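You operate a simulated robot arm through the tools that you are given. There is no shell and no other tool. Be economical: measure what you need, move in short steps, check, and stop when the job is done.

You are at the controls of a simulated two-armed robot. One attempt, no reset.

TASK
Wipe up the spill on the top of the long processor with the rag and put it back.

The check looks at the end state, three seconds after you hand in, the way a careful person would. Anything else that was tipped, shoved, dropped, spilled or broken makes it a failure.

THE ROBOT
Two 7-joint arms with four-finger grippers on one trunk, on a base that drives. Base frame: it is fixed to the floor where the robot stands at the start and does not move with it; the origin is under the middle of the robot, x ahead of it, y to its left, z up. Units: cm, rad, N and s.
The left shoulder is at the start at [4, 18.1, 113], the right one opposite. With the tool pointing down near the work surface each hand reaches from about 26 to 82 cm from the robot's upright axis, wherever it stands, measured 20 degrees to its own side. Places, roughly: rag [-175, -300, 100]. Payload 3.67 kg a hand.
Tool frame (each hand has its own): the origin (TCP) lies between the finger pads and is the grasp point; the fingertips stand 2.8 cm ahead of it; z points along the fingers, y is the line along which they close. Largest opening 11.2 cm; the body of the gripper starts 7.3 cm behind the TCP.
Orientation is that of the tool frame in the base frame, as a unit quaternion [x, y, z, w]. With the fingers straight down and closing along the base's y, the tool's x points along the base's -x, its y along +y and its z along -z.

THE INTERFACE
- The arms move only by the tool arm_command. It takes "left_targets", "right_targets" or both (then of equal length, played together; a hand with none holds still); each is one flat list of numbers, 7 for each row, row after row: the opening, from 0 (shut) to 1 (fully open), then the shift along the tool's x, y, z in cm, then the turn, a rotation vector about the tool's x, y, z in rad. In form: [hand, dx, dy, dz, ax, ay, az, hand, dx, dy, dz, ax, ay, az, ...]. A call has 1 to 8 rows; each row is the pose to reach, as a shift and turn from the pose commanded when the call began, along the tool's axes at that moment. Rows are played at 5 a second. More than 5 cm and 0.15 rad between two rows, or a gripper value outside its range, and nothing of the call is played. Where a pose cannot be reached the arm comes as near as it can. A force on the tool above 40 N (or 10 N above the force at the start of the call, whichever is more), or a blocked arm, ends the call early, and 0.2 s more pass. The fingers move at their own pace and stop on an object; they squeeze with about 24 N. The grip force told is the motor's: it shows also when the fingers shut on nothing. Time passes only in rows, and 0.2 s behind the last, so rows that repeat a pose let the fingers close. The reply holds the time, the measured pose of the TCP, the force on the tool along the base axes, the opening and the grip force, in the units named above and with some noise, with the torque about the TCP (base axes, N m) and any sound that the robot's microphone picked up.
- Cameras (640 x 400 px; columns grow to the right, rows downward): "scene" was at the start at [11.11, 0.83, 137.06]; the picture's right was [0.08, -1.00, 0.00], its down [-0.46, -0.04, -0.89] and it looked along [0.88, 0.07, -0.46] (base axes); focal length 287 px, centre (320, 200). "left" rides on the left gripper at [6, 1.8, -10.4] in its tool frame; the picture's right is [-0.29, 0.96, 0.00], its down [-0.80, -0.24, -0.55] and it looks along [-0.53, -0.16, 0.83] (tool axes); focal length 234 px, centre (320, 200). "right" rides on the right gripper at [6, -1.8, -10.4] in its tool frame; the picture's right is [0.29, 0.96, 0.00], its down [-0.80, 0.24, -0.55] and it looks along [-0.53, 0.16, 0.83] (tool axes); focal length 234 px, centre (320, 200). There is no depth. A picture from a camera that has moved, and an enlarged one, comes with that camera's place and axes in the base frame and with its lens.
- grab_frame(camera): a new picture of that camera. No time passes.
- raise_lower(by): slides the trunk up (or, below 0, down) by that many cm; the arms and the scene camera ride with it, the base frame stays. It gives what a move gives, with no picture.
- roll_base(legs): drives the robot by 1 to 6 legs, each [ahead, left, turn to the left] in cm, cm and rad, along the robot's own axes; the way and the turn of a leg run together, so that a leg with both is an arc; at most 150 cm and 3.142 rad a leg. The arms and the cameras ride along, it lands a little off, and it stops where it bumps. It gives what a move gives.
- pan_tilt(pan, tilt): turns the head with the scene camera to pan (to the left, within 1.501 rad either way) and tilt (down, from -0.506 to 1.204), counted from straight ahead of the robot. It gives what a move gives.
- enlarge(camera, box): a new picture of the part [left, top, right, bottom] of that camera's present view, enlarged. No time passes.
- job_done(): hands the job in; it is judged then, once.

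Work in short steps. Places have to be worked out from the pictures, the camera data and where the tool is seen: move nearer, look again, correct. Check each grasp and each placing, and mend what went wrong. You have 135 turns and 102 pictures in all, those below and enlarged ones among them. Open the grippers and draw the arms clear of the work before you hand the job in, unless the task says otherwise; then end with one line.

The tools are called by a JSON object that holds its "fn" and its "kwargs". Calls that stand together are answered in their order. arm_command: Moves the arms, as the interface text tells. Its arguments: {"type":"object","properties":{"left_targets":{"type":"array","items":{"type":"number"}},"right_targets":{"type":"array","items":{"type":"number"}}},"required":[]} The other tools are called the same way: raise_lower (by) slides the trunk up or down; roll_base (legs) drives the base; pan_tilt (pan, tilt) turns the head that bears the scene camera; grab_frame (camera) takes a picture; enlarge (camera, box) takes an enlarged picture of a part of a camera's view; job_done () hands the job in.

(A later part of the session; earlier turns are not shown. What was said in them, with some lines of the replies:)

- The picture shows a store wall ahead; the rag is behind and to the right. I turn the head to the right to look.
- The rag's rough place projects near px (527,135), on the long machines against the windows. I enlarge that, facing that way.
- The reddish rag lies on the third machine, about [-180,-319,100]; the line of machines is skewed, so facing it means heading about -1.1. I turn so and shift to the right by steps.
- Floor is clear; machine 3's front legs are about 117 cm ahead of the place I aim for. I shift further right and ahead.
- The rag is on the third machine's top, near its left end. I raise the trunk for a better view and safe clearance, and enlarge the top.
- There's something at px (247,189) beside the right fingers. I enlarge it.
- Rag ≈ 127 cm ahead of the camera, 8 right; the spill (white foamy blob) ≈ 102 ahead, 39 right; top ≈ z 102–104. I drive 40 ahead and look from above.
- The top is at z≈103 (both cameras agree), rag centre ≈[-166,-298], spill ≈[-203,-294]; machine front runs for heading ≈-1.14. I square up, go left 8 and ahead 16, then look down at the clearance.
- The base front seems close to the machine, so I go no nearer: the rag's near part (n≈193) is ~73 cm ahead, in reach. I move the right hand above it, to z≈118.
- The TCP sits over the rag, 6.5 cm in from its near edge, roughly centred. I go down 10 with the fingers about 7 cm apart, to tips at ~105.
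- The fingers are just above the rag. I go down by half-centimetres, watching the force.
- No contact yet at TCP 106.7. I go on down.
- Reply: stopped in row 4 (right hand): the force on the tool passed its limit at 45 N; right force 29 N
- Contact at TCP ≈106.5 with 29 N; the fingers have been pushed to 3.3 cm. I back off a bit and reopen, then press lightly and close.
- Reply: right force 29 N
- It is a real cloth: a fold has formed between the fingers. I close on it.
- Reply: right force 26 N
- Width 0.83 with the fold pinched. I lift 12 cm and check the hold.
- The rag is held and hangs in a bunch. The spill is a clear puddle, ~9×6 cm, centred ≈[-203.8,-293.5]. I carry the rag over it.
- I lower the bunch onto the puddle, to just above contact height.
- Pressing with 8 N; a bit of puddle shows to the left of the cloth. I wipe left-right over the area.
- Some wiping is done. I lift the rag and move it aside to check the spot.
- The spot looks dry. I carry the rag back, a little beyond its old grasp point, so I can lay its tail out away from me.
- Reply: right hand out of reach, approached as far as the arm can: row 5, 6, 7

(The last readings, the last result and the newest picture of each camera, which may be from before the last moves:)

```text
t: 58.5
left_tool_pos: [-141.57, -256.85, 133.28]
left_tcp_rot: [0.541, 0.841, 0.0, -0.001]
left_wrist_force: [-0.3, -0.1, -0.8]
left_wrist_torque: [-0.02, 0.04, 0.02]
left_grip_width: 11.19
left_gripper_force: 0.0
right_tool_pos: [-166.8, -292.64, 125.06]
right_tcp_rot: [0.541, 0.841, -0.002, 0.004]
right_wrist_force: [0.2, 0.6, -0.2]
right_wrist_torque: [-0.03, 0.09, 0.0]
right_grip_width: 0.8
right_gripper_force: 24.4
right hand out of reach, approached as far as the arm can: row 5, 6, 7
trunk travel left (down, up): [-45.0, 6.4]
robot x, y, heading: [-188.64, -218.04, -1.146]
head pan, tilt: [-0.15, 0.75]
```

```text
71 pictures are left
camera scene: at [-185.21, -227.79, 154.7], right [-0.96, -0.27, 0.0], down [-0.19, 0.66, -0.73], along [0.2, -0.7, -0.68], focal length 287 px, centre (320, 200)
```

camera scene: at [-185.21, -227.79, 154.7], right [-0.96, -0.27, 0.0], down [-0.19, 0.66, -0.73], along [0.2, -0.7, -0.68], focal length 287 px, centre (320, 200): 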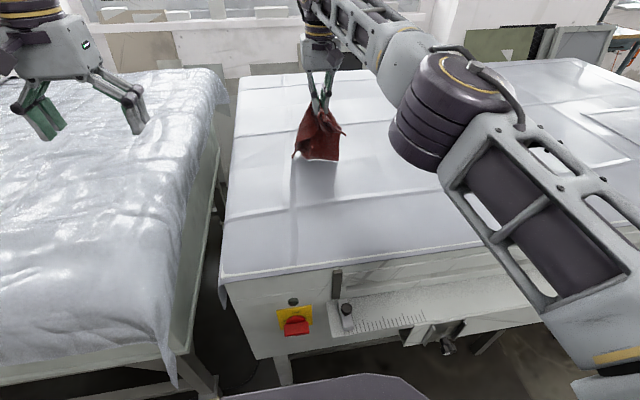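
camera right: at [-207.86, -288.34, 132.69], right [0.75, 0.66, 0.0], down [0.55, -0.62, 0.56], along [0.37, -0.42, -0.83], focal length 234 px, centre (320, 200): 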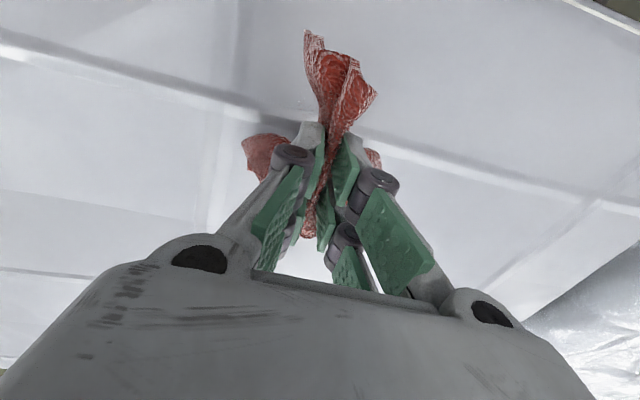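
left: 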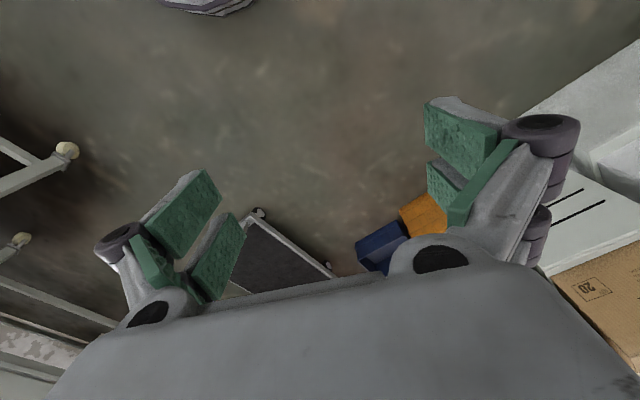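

The upright hand is at its reach limit (n≈197). I tilt the fingers forward by 0.45 rad to gain reach, and move out a bit more.

{"fn": "arm_command", "kwargs": {"right_targets": [0, 0, 0, 0, 0, -0.12, 0, 0, 0, 0, 0, 0, -0.24, 0, 0, 0, 0, 0, 0, -0.36, 0, 0, -2, 0, 1, 0, -0.48, 0, 0, -5, 0, 2, 0, -0.55, 0]}}

{"fn": "grab_frame", "kwargs": {"camera": "scene"}}

```text
t: 59.7
left_tool_pos: [-141.83, -257.1, 133.13]
left_tcp_rot: [0.541, 0.841, -0.001, -0.001]
left_wrist_force: [-0.8, -0.4, -0.4]
left_wrist_torque: [0.0, 0.02, -0.03]
left_grip_width: 11.18
left_gripper_force: 0.0
right_tool_pos: [-164.96, -297.51, 122.91]
right_tcp_rot: [0.521, 0.808, -0.147, 0.232]
right_wrist_force: [-0.4, 0.7, -0.6]
right_wrist_torque: [0.05, -0.01, -0.1]
right_grip_width: 0.77
right_gripper_force: 24.0
trunk travel left (down, up): [-45.0, 6.4]
robot x, y, heading: [-188.54, -218.19, -1.146]
head pan, tilt: [-0.15, 0.75]
```

```text
70 pictures are left
camera scene: at [-185.3, -228.02, 154.69], right [-0.96, -0.27, 0.0], down [-0.19, 0.66, -0.73], along [0.2, -0.7, -0.68], focal length 287 px, centre (320, 200)
```

scene: 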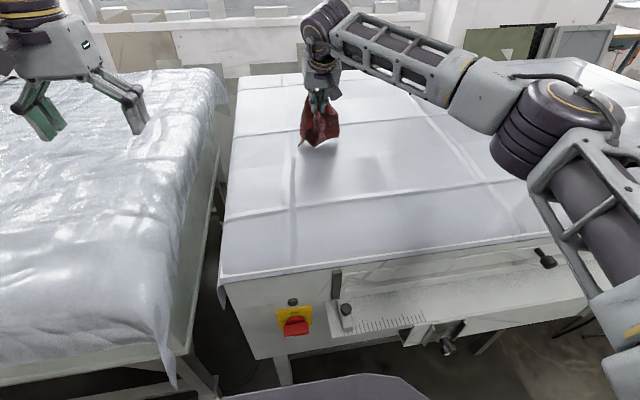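

Reach is now fine (n≈202). I go out to n≈212 and down so the tail lands far, before drawing it back.

{"fn": "arm_command", "kwargs": {"right_targets": [0, -4.3, 0, 2.6, 0, 0, 0, 0, -8.5, 0, 5.2, 0, 0, 0, 0, -6.2, 0, 9.1, 0, 0, 0, 0, -3.8, 0, 12.9, 0, 0, 0]}}

{"fn": "grab_frame", "kwargs": {"camera": "scene"}}

```text
refused: row 1 steps farther than a row can; nothing moved
```

```text
69 pictures are left
camera scene: at [-185.3, -228.02, 154.69], right [-0.96, -0.27, 0.0], down [-0.19, 0.66, -0.73], along [0.2, -0.7, -0.68], focal length 287 px, centre (320, 200)
```

scene: 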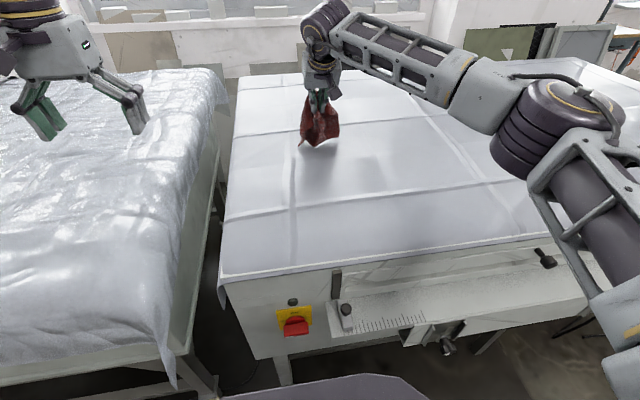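

The first step was just over 5 cm; I send it with shorter steps.

{"fn": "arm_command", "kwargs": {"right_targets": [0, -2.9, 0, 1.8, 0, 0, 0, 0, -5.8, 0, 3.6, 0, 0, 0, 0, -8.5, 0, 5.2, 0, 0, 0, 0, -6.2, 0, 9.1, 0, 0, 0, 0, -3.8, 0, 12.9, 0, 0, 0]}}

{"fn": "grab_frame", "kwargs": {"camera": "scene"}}

```text
t: 60.9
left_tool_pos: [-141.51, -256.97, 133.24]
left_tcp_rot: [0.541, 0.841, -0.002, -0.001]
left_wrist_force: [0.9, -0.3, 0.9]
left_wrist_torque: [-0.01, 0.04, 0.01]
left_grip_width: 11.22
left_gripper_force: 0.1
right_tool_pos: [-161.92, -304.74, 115.82]
right_tcp_rot: [0.521, 0.808, -0.148, 0.231]
right_wrist_force: [0.5, 0.2, -0.1]
right_wrist_torque: [-0.01, 0.05, 0.08]
right_grip_width: 0.79
right_gripper_force: 23.7
right hand out of reach, approached as far as the arm can: row 3, 4, 5
trunk travel left (down, up): [-45.0, 6.4]
robot x, y, heading: [-188.64, -218.07, -1.146]
head pan, tilt: [-0.15, 0.75]
```

```text
68 pictures are left
camera scene: at [-185.09, -227.84, 154.7], right [-0.96, -0.27, 0.0], down [-0.19, 0.66, -0.73], along [0.2, -0.7, -0.68], focal length 287 px, centre (320, 200)
```

scene: 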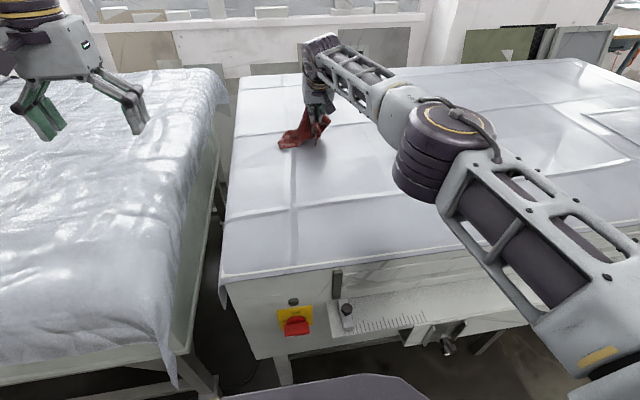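

The tail falls toward me, so I'll lay it mirrored instead: lift, come back to n≈196, lower, then drag away so the tail trails toward me over the old footprint.

{"fn": "arm_command", "kwargs": {"right_targets": [0, -2.5, 0, -4.2, 0, 0, 0, 0, -5.0, 0, -8.4, 0, 0, 0, 0, -1.5, 0, -10.8, 0, 0, 0, 0, 2.2, 0, -13, 0, 0, 0, 0, 5.9, 0, -15.3, 0, 0, 0, 0, 8, 0, -11.9, 0, 0, 0, 0, 10, 0, -8.5, 0, 0, 0, 0, 12.1, 0, -5.1, 0, 0, 0]}}

{"fn": "grab_frame", "kwargs": {"camera": "scene"}}

```text
t: 62.7
left_tool_pos: [-141.71, -256.98, 133.26]
left_tcp_rot: [0.541, 0.841, -0.001, -0.001]
left_wrist_force: [0.3, 0.7, 0.0]
left_wrist_torque: [0.05, -0.01, 0.01]
left_grip_width: 11.19
left_gripper_force: 0.2
right_tool_pos: [-167.46, -292.89, 113.9]
right_tcp_rot: [0.521, 0.808, -0.148, 0.233]
right_wrist_force: [-0.3, 0.6, 0.0]
right_wrist_torque: [0.03, -0.01, -0.12]
right_grip_width: 0.78
right_gripper_force: 23.9
right hand out of reach, approached as far as the arm can: row 2
trunk travel left (down, up): [-45.0, 6.4]
robot x, y, heading: [-188.51, -218.34, -1.148]
head pan, tilt: [-0.15, 0.75]
```

```text
67 pictures are left
camera scene: at [-185.37, -227.86, 154.7], right [-0.96, -0.27, 0.0], down [-0.19, 0.66, -0.73], along [0.2, -0.7, -0.68], focal length 287 px, centre (320, 200)
```

scene: 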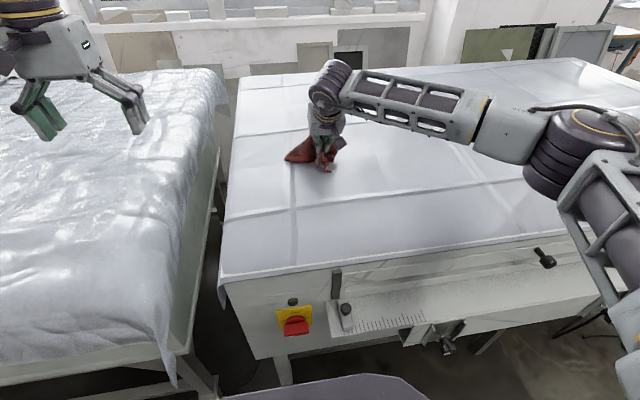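

The tail now lies far-left of the hand. I lower and draw toward me to n≈191 to stretch it out.

{"fn": "arm_command", "kwargs": {"right_targets": [0, 2.1, 0, 3.4, 0, 0, 0, 0, 4, -0.5, 3.8, 0, 0, 0, 0, 6, -1, 2.9, 0, 0, 0, 0, 8, -1, 2.0, 0, 0, 0]}}

{"fn": "grab_frame", "kwargs": {"camera": "scene"}}

{"fn": "enlarge", "kwargs": {"camera": "scene", "box": [250, 120, 410, 220]}}

```text
t: 63.7
left_tool_pos: [-141.79, -256.91, 133.36]
left_tcp_rot: [0.54, 0.842, 0.0, 0.001]
left_wrist_force: [0.3, 0.9, 0.2]
left_wrist_torque: [-0.01, -0.01, 0.02]
left_grip_width: 11.18
left_gripper_force: 0.1
right_tool_pos: [-170.73, -288.02, 107.97]
right_tcp_rot: [0.521, 0.808, -0.148, 0.233]
right_wrist_force: [0.8, 0.0, 3.9]
right_wrist_torque: [0.01, -0.02, -0.06]
right_grip_width: 0.77
right_gripper_force: 24.1
trunk travel left (down, up): [-45.0, 6.4]
robot x, y, heading: [-188.59, -218.16, -1.145]
head pan, tilt: [-0.15, 0.75]
```

```text
66 pictures are left
camera scene: at [-185.4, -227.79, 154.71], right [-0.96, -0.27, 0.0], down [-0.19, 0.66, -0.73], along [0.2, -0.7, -0.68], focal length 287 px, centre (320, 200)
```

scene: 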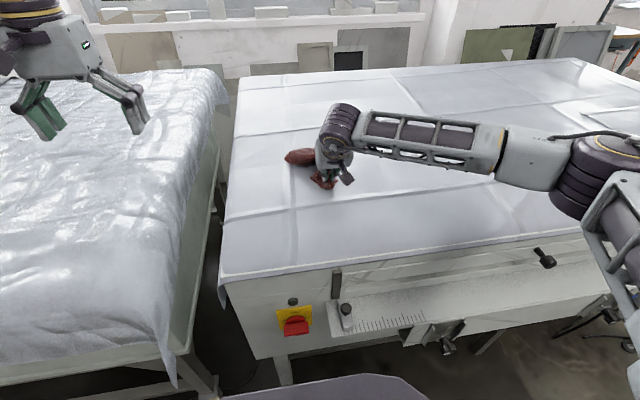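

```text
4.00 times, centred on (330, 170) of scene
camera zoom: at [-185.4, -227.79, 154.71], right [-0.96, -0.27, 0.0], down [-0.19, 0.66, -0.73], along [0.2, -0.7, -0.68], focal length 1148 px, centre (280, 320)
```

zoom: 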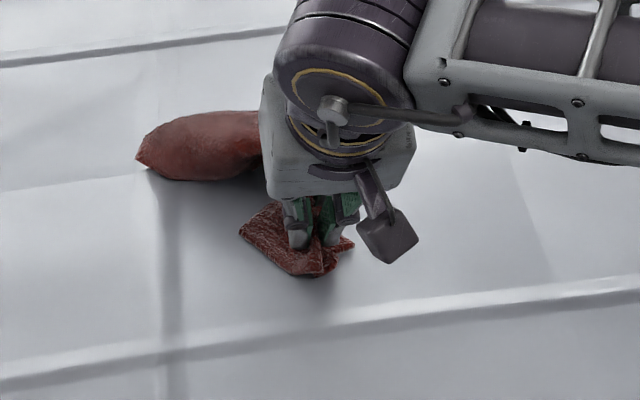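

The rag lies from the grasp point to far-left, over its old place. I open the fingers and see how it lies.

{"fn": "arm_command", "kwargs": {"right_targets": [0, 0.2, 0, 0.3, 0, 0, 0, 0.3, 0.2, 0, 0.3, 0, 0, 0, 0.45, 0, 0, 0, 0, 0, 0, 0.45, 0, 0, 0, 0, 0, 0]}}

{"fn": "arm_command", "kwargs": {"right_targets": [0.45, 0, 0, -4, 0, 0, 0, 0.45, 0, 0, -8, 0, 0, 0, 0.45, 0, 0, -12, 0, 0, 0, 0.45, 3, -4, -14, 0, 0, 0, 0.45, 3, -8, -14, 0, 0, 0, 0.45, 3, -12, -14, 0, 0, 0]}}

{"fn": "enlarge", "kwargs": {"camera": "scene", "box": [230, 70, 486, 230]}}

```text
t: 64.7
left_tool_pos: [-141.74, -256.87, 133.32]
left_tcp_rot: [0.541, 0.841, -0.001, 0.0]
left_wrist_force: [-0.2, 0.3, 0.1]
left_wrist_torque: [0.0, -0.06, -0.02]
left_grip_width: 11.18
left_gripper_force: 0.0
right_tool_pos: [-170.66, -288.03, 107.95]
right_tcp_rot: [0.521, 0.808, -0.148, 0.232]
right_wrist_force: [-1.0, -0.4, 0.0]
right_wrist_torque: [0.01, 0.02, 0.0]
right_grip_width: 5.03
right_gripper_force: 0.1
trunk travel left (down, up): [-45.0, 6.4]
robot x, y, heading: [-188.35, -218.12, -1.145]
head pan, tilt: [-0.15, 0.75]
```

```text
refused: row 4 steps farther than a row can; nothing moved
```

```text
2.50 times, centred on (358, 150) of scene
camera zoom: at [-185.38, -227.8, 154.71], right [-0.96, -0.27, 0.0], down [-0.19, 0.66, -0.73], along [0.2, -0.7, -0.68], focal length 717 px, centre (225, 325)
```

zoom: 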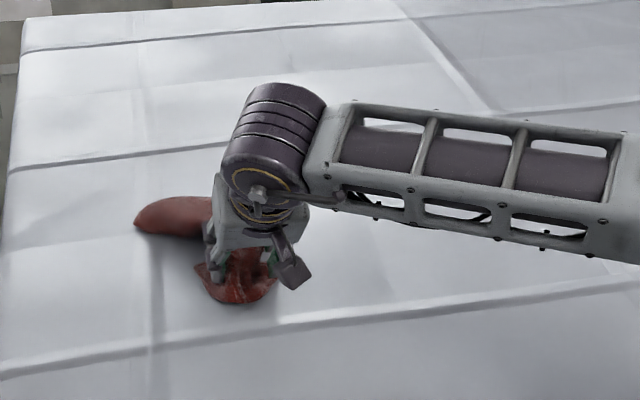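

I withdraw along the fingers and up, then to the right, in allowed steps.

{"fn": "arm_command", "kwargs": {"right_targets": [0.45, 0, 0, -4, 0, 0, 0, 0.45, 0, 0, -8, 0, 0, 0, 0.45, 0, 0, -12, 0, 0, 0, 0.45, 0, 0, -16, 0, 0, 0, 0.45, 0, -4, -16, 0, 0, 0, 0.45, 0, -8, -16, 0, 0, 0, 0.45, 0, -12, -16, 0, 0, 0, 0.45, 0, -16, -16, 0, 0, 0]}}

{"fn": "grab_frame", "kwargs": {"camera": "scene"}}

{"fn": "enlarge", "kwargs": {"camera": "scene", "box": [230, 100, 422, 220]}}

```text
t: 66.5
left_tool_pos: [-141.96, -257.01, 133.32]
left_tcp_rot: [0.541, 0.841, 0.0, 0.001]
left_wrist_force: [-1.0, 1.0, 0.5]
left_wrist_torque: [0.01, -0.03, 0.0]
left_grip_width: 11.2
left_gripper_force: 0.1
right_tool_pos: [-189.01, -287.26, 121.36]
right_tcp_rot: [0.521, 0.808, -0.147, 0.232]
right_wrist_force: [-1.1, 0.1, 0.5]
right_wrist_torque: [0.04, -0.02, 0.05]
right_grip_width: 5.05
right_gripper_force: 0.1
trunk travel left (down, up): [-45.0, 6.4]
robot x, y, heading: [-188.26, -218.2, -1.14]
head pan, tilt: [-0.15, 0.75]
```

```text
63 pictures are left
camera scene: at [-185.58, -227.85, 154.71], right [-0.96, -0.27, 0.0], down [-0.19, 0.66, -0.73], along [0.2, -0.7, -0.68], focal length 287 px, centre (320, 200)
```

scene: 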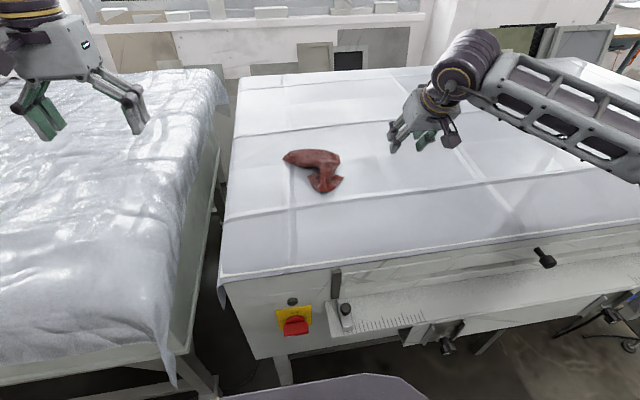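

```text
3.33 times, centred on (326, 160) of scene
camera zoom: at [-185.58, -227.85, 154.71], right [-0.96, -0.27, 0.0], down [-0.19, 0.66, -0.73], along [0.2, -0.7, -0.68], focal length 956 px, centre (300, 333)
```

zoom: 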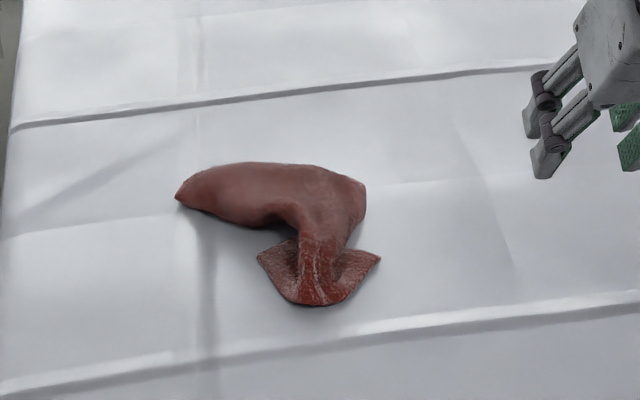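

The rag lies centred ≈[-164,-295], within ~4 cm of its old centre. I raise and upright the hand, then check the spill spot.

{"fn": "arm_command", "kwargs": {"right_targets": [0.6, -1, 0, -3.5, 0, 0.11, 0, 0.6, -2, 0, -7, 0, 0.22, 0, 0.6, -3, 0, -10.5, 0, 0.33, 0, 0.6, -4, 0, -14, 0, 0.44, 0, 0.6, -4, 0, -14, 0, 0.55, 0]}}

{"fn": "pan_tilt", "kwargs": {"pan": -0.4, "tilt": 0.75}}

{"fn": "grab_frame", "kwargs": {"camera": "scene"}}

{"fn": "enlarge", "kwargs": {"camera": "scene", "box": [300, 100, 524, 240]}}

{"fn": "grab_frame", "kwargs": {"camera": "right"}}

```text
t: 67.7
left_tool_pos: [-141.73, -256.92, 133.29]
left_tcp_rot: [0.541, 0.841, 0.0, 0.0]
left_wrist_force: [0.1, -0.2, -1.0]
left_wrist_torque: [0.02, 0.01, 0.02]
left_grip_width: 11.18
left_gripper_force: 0.1
right_tool_pos: [-190.5, -283.36, 135.56]
right_tcp_rot: [0.542, 0.84, 0.0, 0.003]
right_wrist_force: [0.0, 0.6, 0.7]
right_wrist_torque: [-0.01, -0.01, 0.01]
right_grip_width: 6.74
right_gripper_force: 0.2
trunk travel left (down, up): [-45.0, 6.4]
robot x, y, heading: [-188.23, -218.13, -1.145]
head pan, tilt: [-0.15, 0.75]
```

```text
t: 68.5
left_tool_pos: [-141.8, -256.94, 133.3]
left_tcp_rot: [0.54, 0.841, 0.001, 0.0]
left_wrist_force: [0.4, 0.4, 0.8]
left_wrist_torque: [0.02, 0.04, 0.01]
left_grip_width: 11.21
left_gripper_force: 0.1
right_tool_pos: [-190.5, -283.48, 135.51]
right_tcp_rot: [0.541, 0.841, -0.001, 0.004]
right_wrist_force: [-0.1, 1.0, -0.5]
right_wrist_torque: [-0.02, 0.0, -0.03]
right_grip_width: 6.72
right_gripper_force: 0.0
trunk travel left (down, up): [-45.0, 6.4]
robot x, y, heading: [-188.07, -217.89, -1.149]
head pan, tilt: [-0.4, 0.75]
```

```text
61 pictures are left
camera scene: at [-187.41, -228.16, 154.7], right [-1.0, -0.03, 0.0], down [-0.02, 0.68, -0.73], along [0.02, -0.73, -0.68], focal length 287 px, centre (320, 200)
```

scene: 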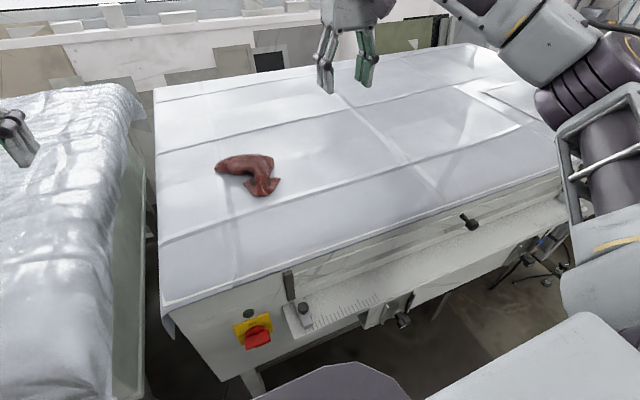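

```text
2.86 times, centred on (412, 170) of scene
camera zoom: at [-187.41, -228.16, 154.7], right [-1.0, -0.03, 0.0], down [-0.02, 0.68, -0.73], along [0.02, -0.73, -0.68], focal length 820 px, centre (57, 286)
```

zoom: 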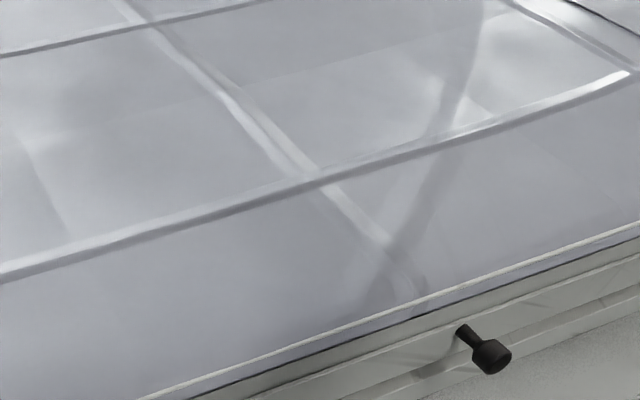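

```text
59 pictures are left
camera right: at [-194.64, -278.69, 145.96], right [0.75, 0.66, 0.0], down [0.54, -0.62, 0.56], along [0.37, -0.42, -0.83], focal length 234 px, centre (320, 200)
```

right: 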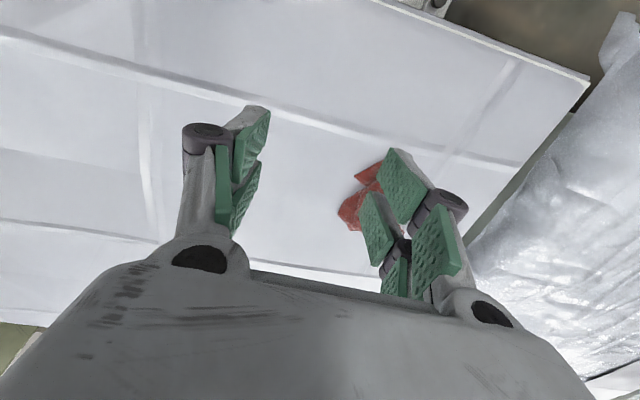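

The spot is clean and the rag is back. I back away so the arms are clear, and take a last look from where the puddle glinted before.

{"fn": "roll_base", "kwargs": {"legs": [[-55, 0, 0]]}}

{"fn": "pan_tilt", "kwargs": {"pan": -0.3, "tilt": 0.5}}

{"fn": "grab_frame", "kwargs": {"camera": "scene"}}

{"fn": "enlarge", "kwargs": {"camera": "scene", "box": [200, 100, 456, 260]}}

```text
t: 71.7
left_tool_pos: [-164.73, -206.84, 133.34]
left_tcp_rot: [0.541, 0.841, 0.0, 0.0]
left_wrist_force: [-0.3, -0.3, -1.2]
left_wrist_torque: [0.03, -0.01, 0.0]
left_grip_width: 11.21
left_gripper_force: 0.1
right_tool_pos: [-213.54, -233.14, 135.62]
right_tcp_rot: [0.542, 0.84, 0.0, 0.004]
right_wrist_force: [0.3, 0.1, -0.7]
right_wrist_torque: [-0.03, 0.01, 0.01]
right_grip_width: 6.73
right_gripper_force: 0.0
trunk travel left (down, up): [-45.0, 6.4]
robot x, y, heading: [-211.33, -167.55, -1.142]
head pan, tilt: [-0.4, 0.75]
```

```text
t: 72.5
left_tool_pos: [-164.75, -206.56, 133.39]
left_tcp_rot: [0.542, 0.841, -0.001, 0.001]
left_wrist_force: [-0.1, -0.2, 0.0]
left_wrist_torque: [0.03, 0.01, -0.01]
left_grip_width: 11.21
left_gripper_force: 0.0
right_tool_pos: [-213.58, -233.02, 135.59]
right_tcp_rot: [0.542, 0.84, 0.0, 0.004]
right_wrist_force: [1.3, 0.0, 0.4]
right_wrist_torque: [-0.03, 0.0, 0.0]
right_grip_width: 6.69
right_gripper_force: 0.0
trunk travel left (down, up): [-45.0, 6.4]
robot x, y, heading: [-211.16, -167.85, -1.146]
head pan, tilt: [-0.3, 0.499]
```

```text
58 pictures are left
camera scene: at [-209.38, -178.38, 156.9], right [-0.99, -0.12, 0.0], down [-0.06, 0.48, -0.88], along [0.11, -0.87, -0.48], focal length 287 px, centre (320, 200)
```

scene: 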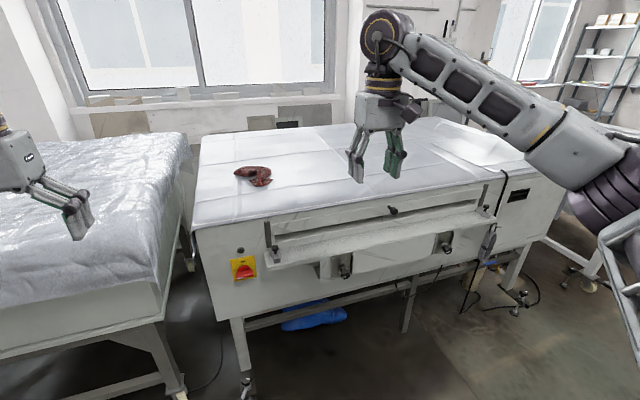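

```text
2.50 times, centred on (328, 180) of scene
camera zoom: at [-209.38, -178.38, 156.9], right [-0.99, -0.12, 0.0], down [-0.06, 0.48, -0.88], along [0.11, -0.87, -0.48], focal length 717 px, centre (300, 250)
```

zoom: 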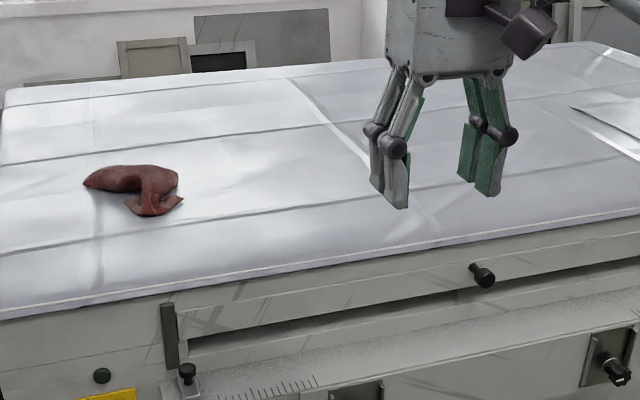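

The top is clean where the puddle was, the rag is in its place, and the arms are clear. I hand in.

{"fn": "job_done", "kwargs": {}}

```text
The job is handed in.
```

I wiped up the spill on the long processor and put the rag back, about 4 cm from where its centre was. It lies crumpled now rather than flat. Both grippers are open, and I backed the robot off so the arms are clear; nothing else was moved or bumped.
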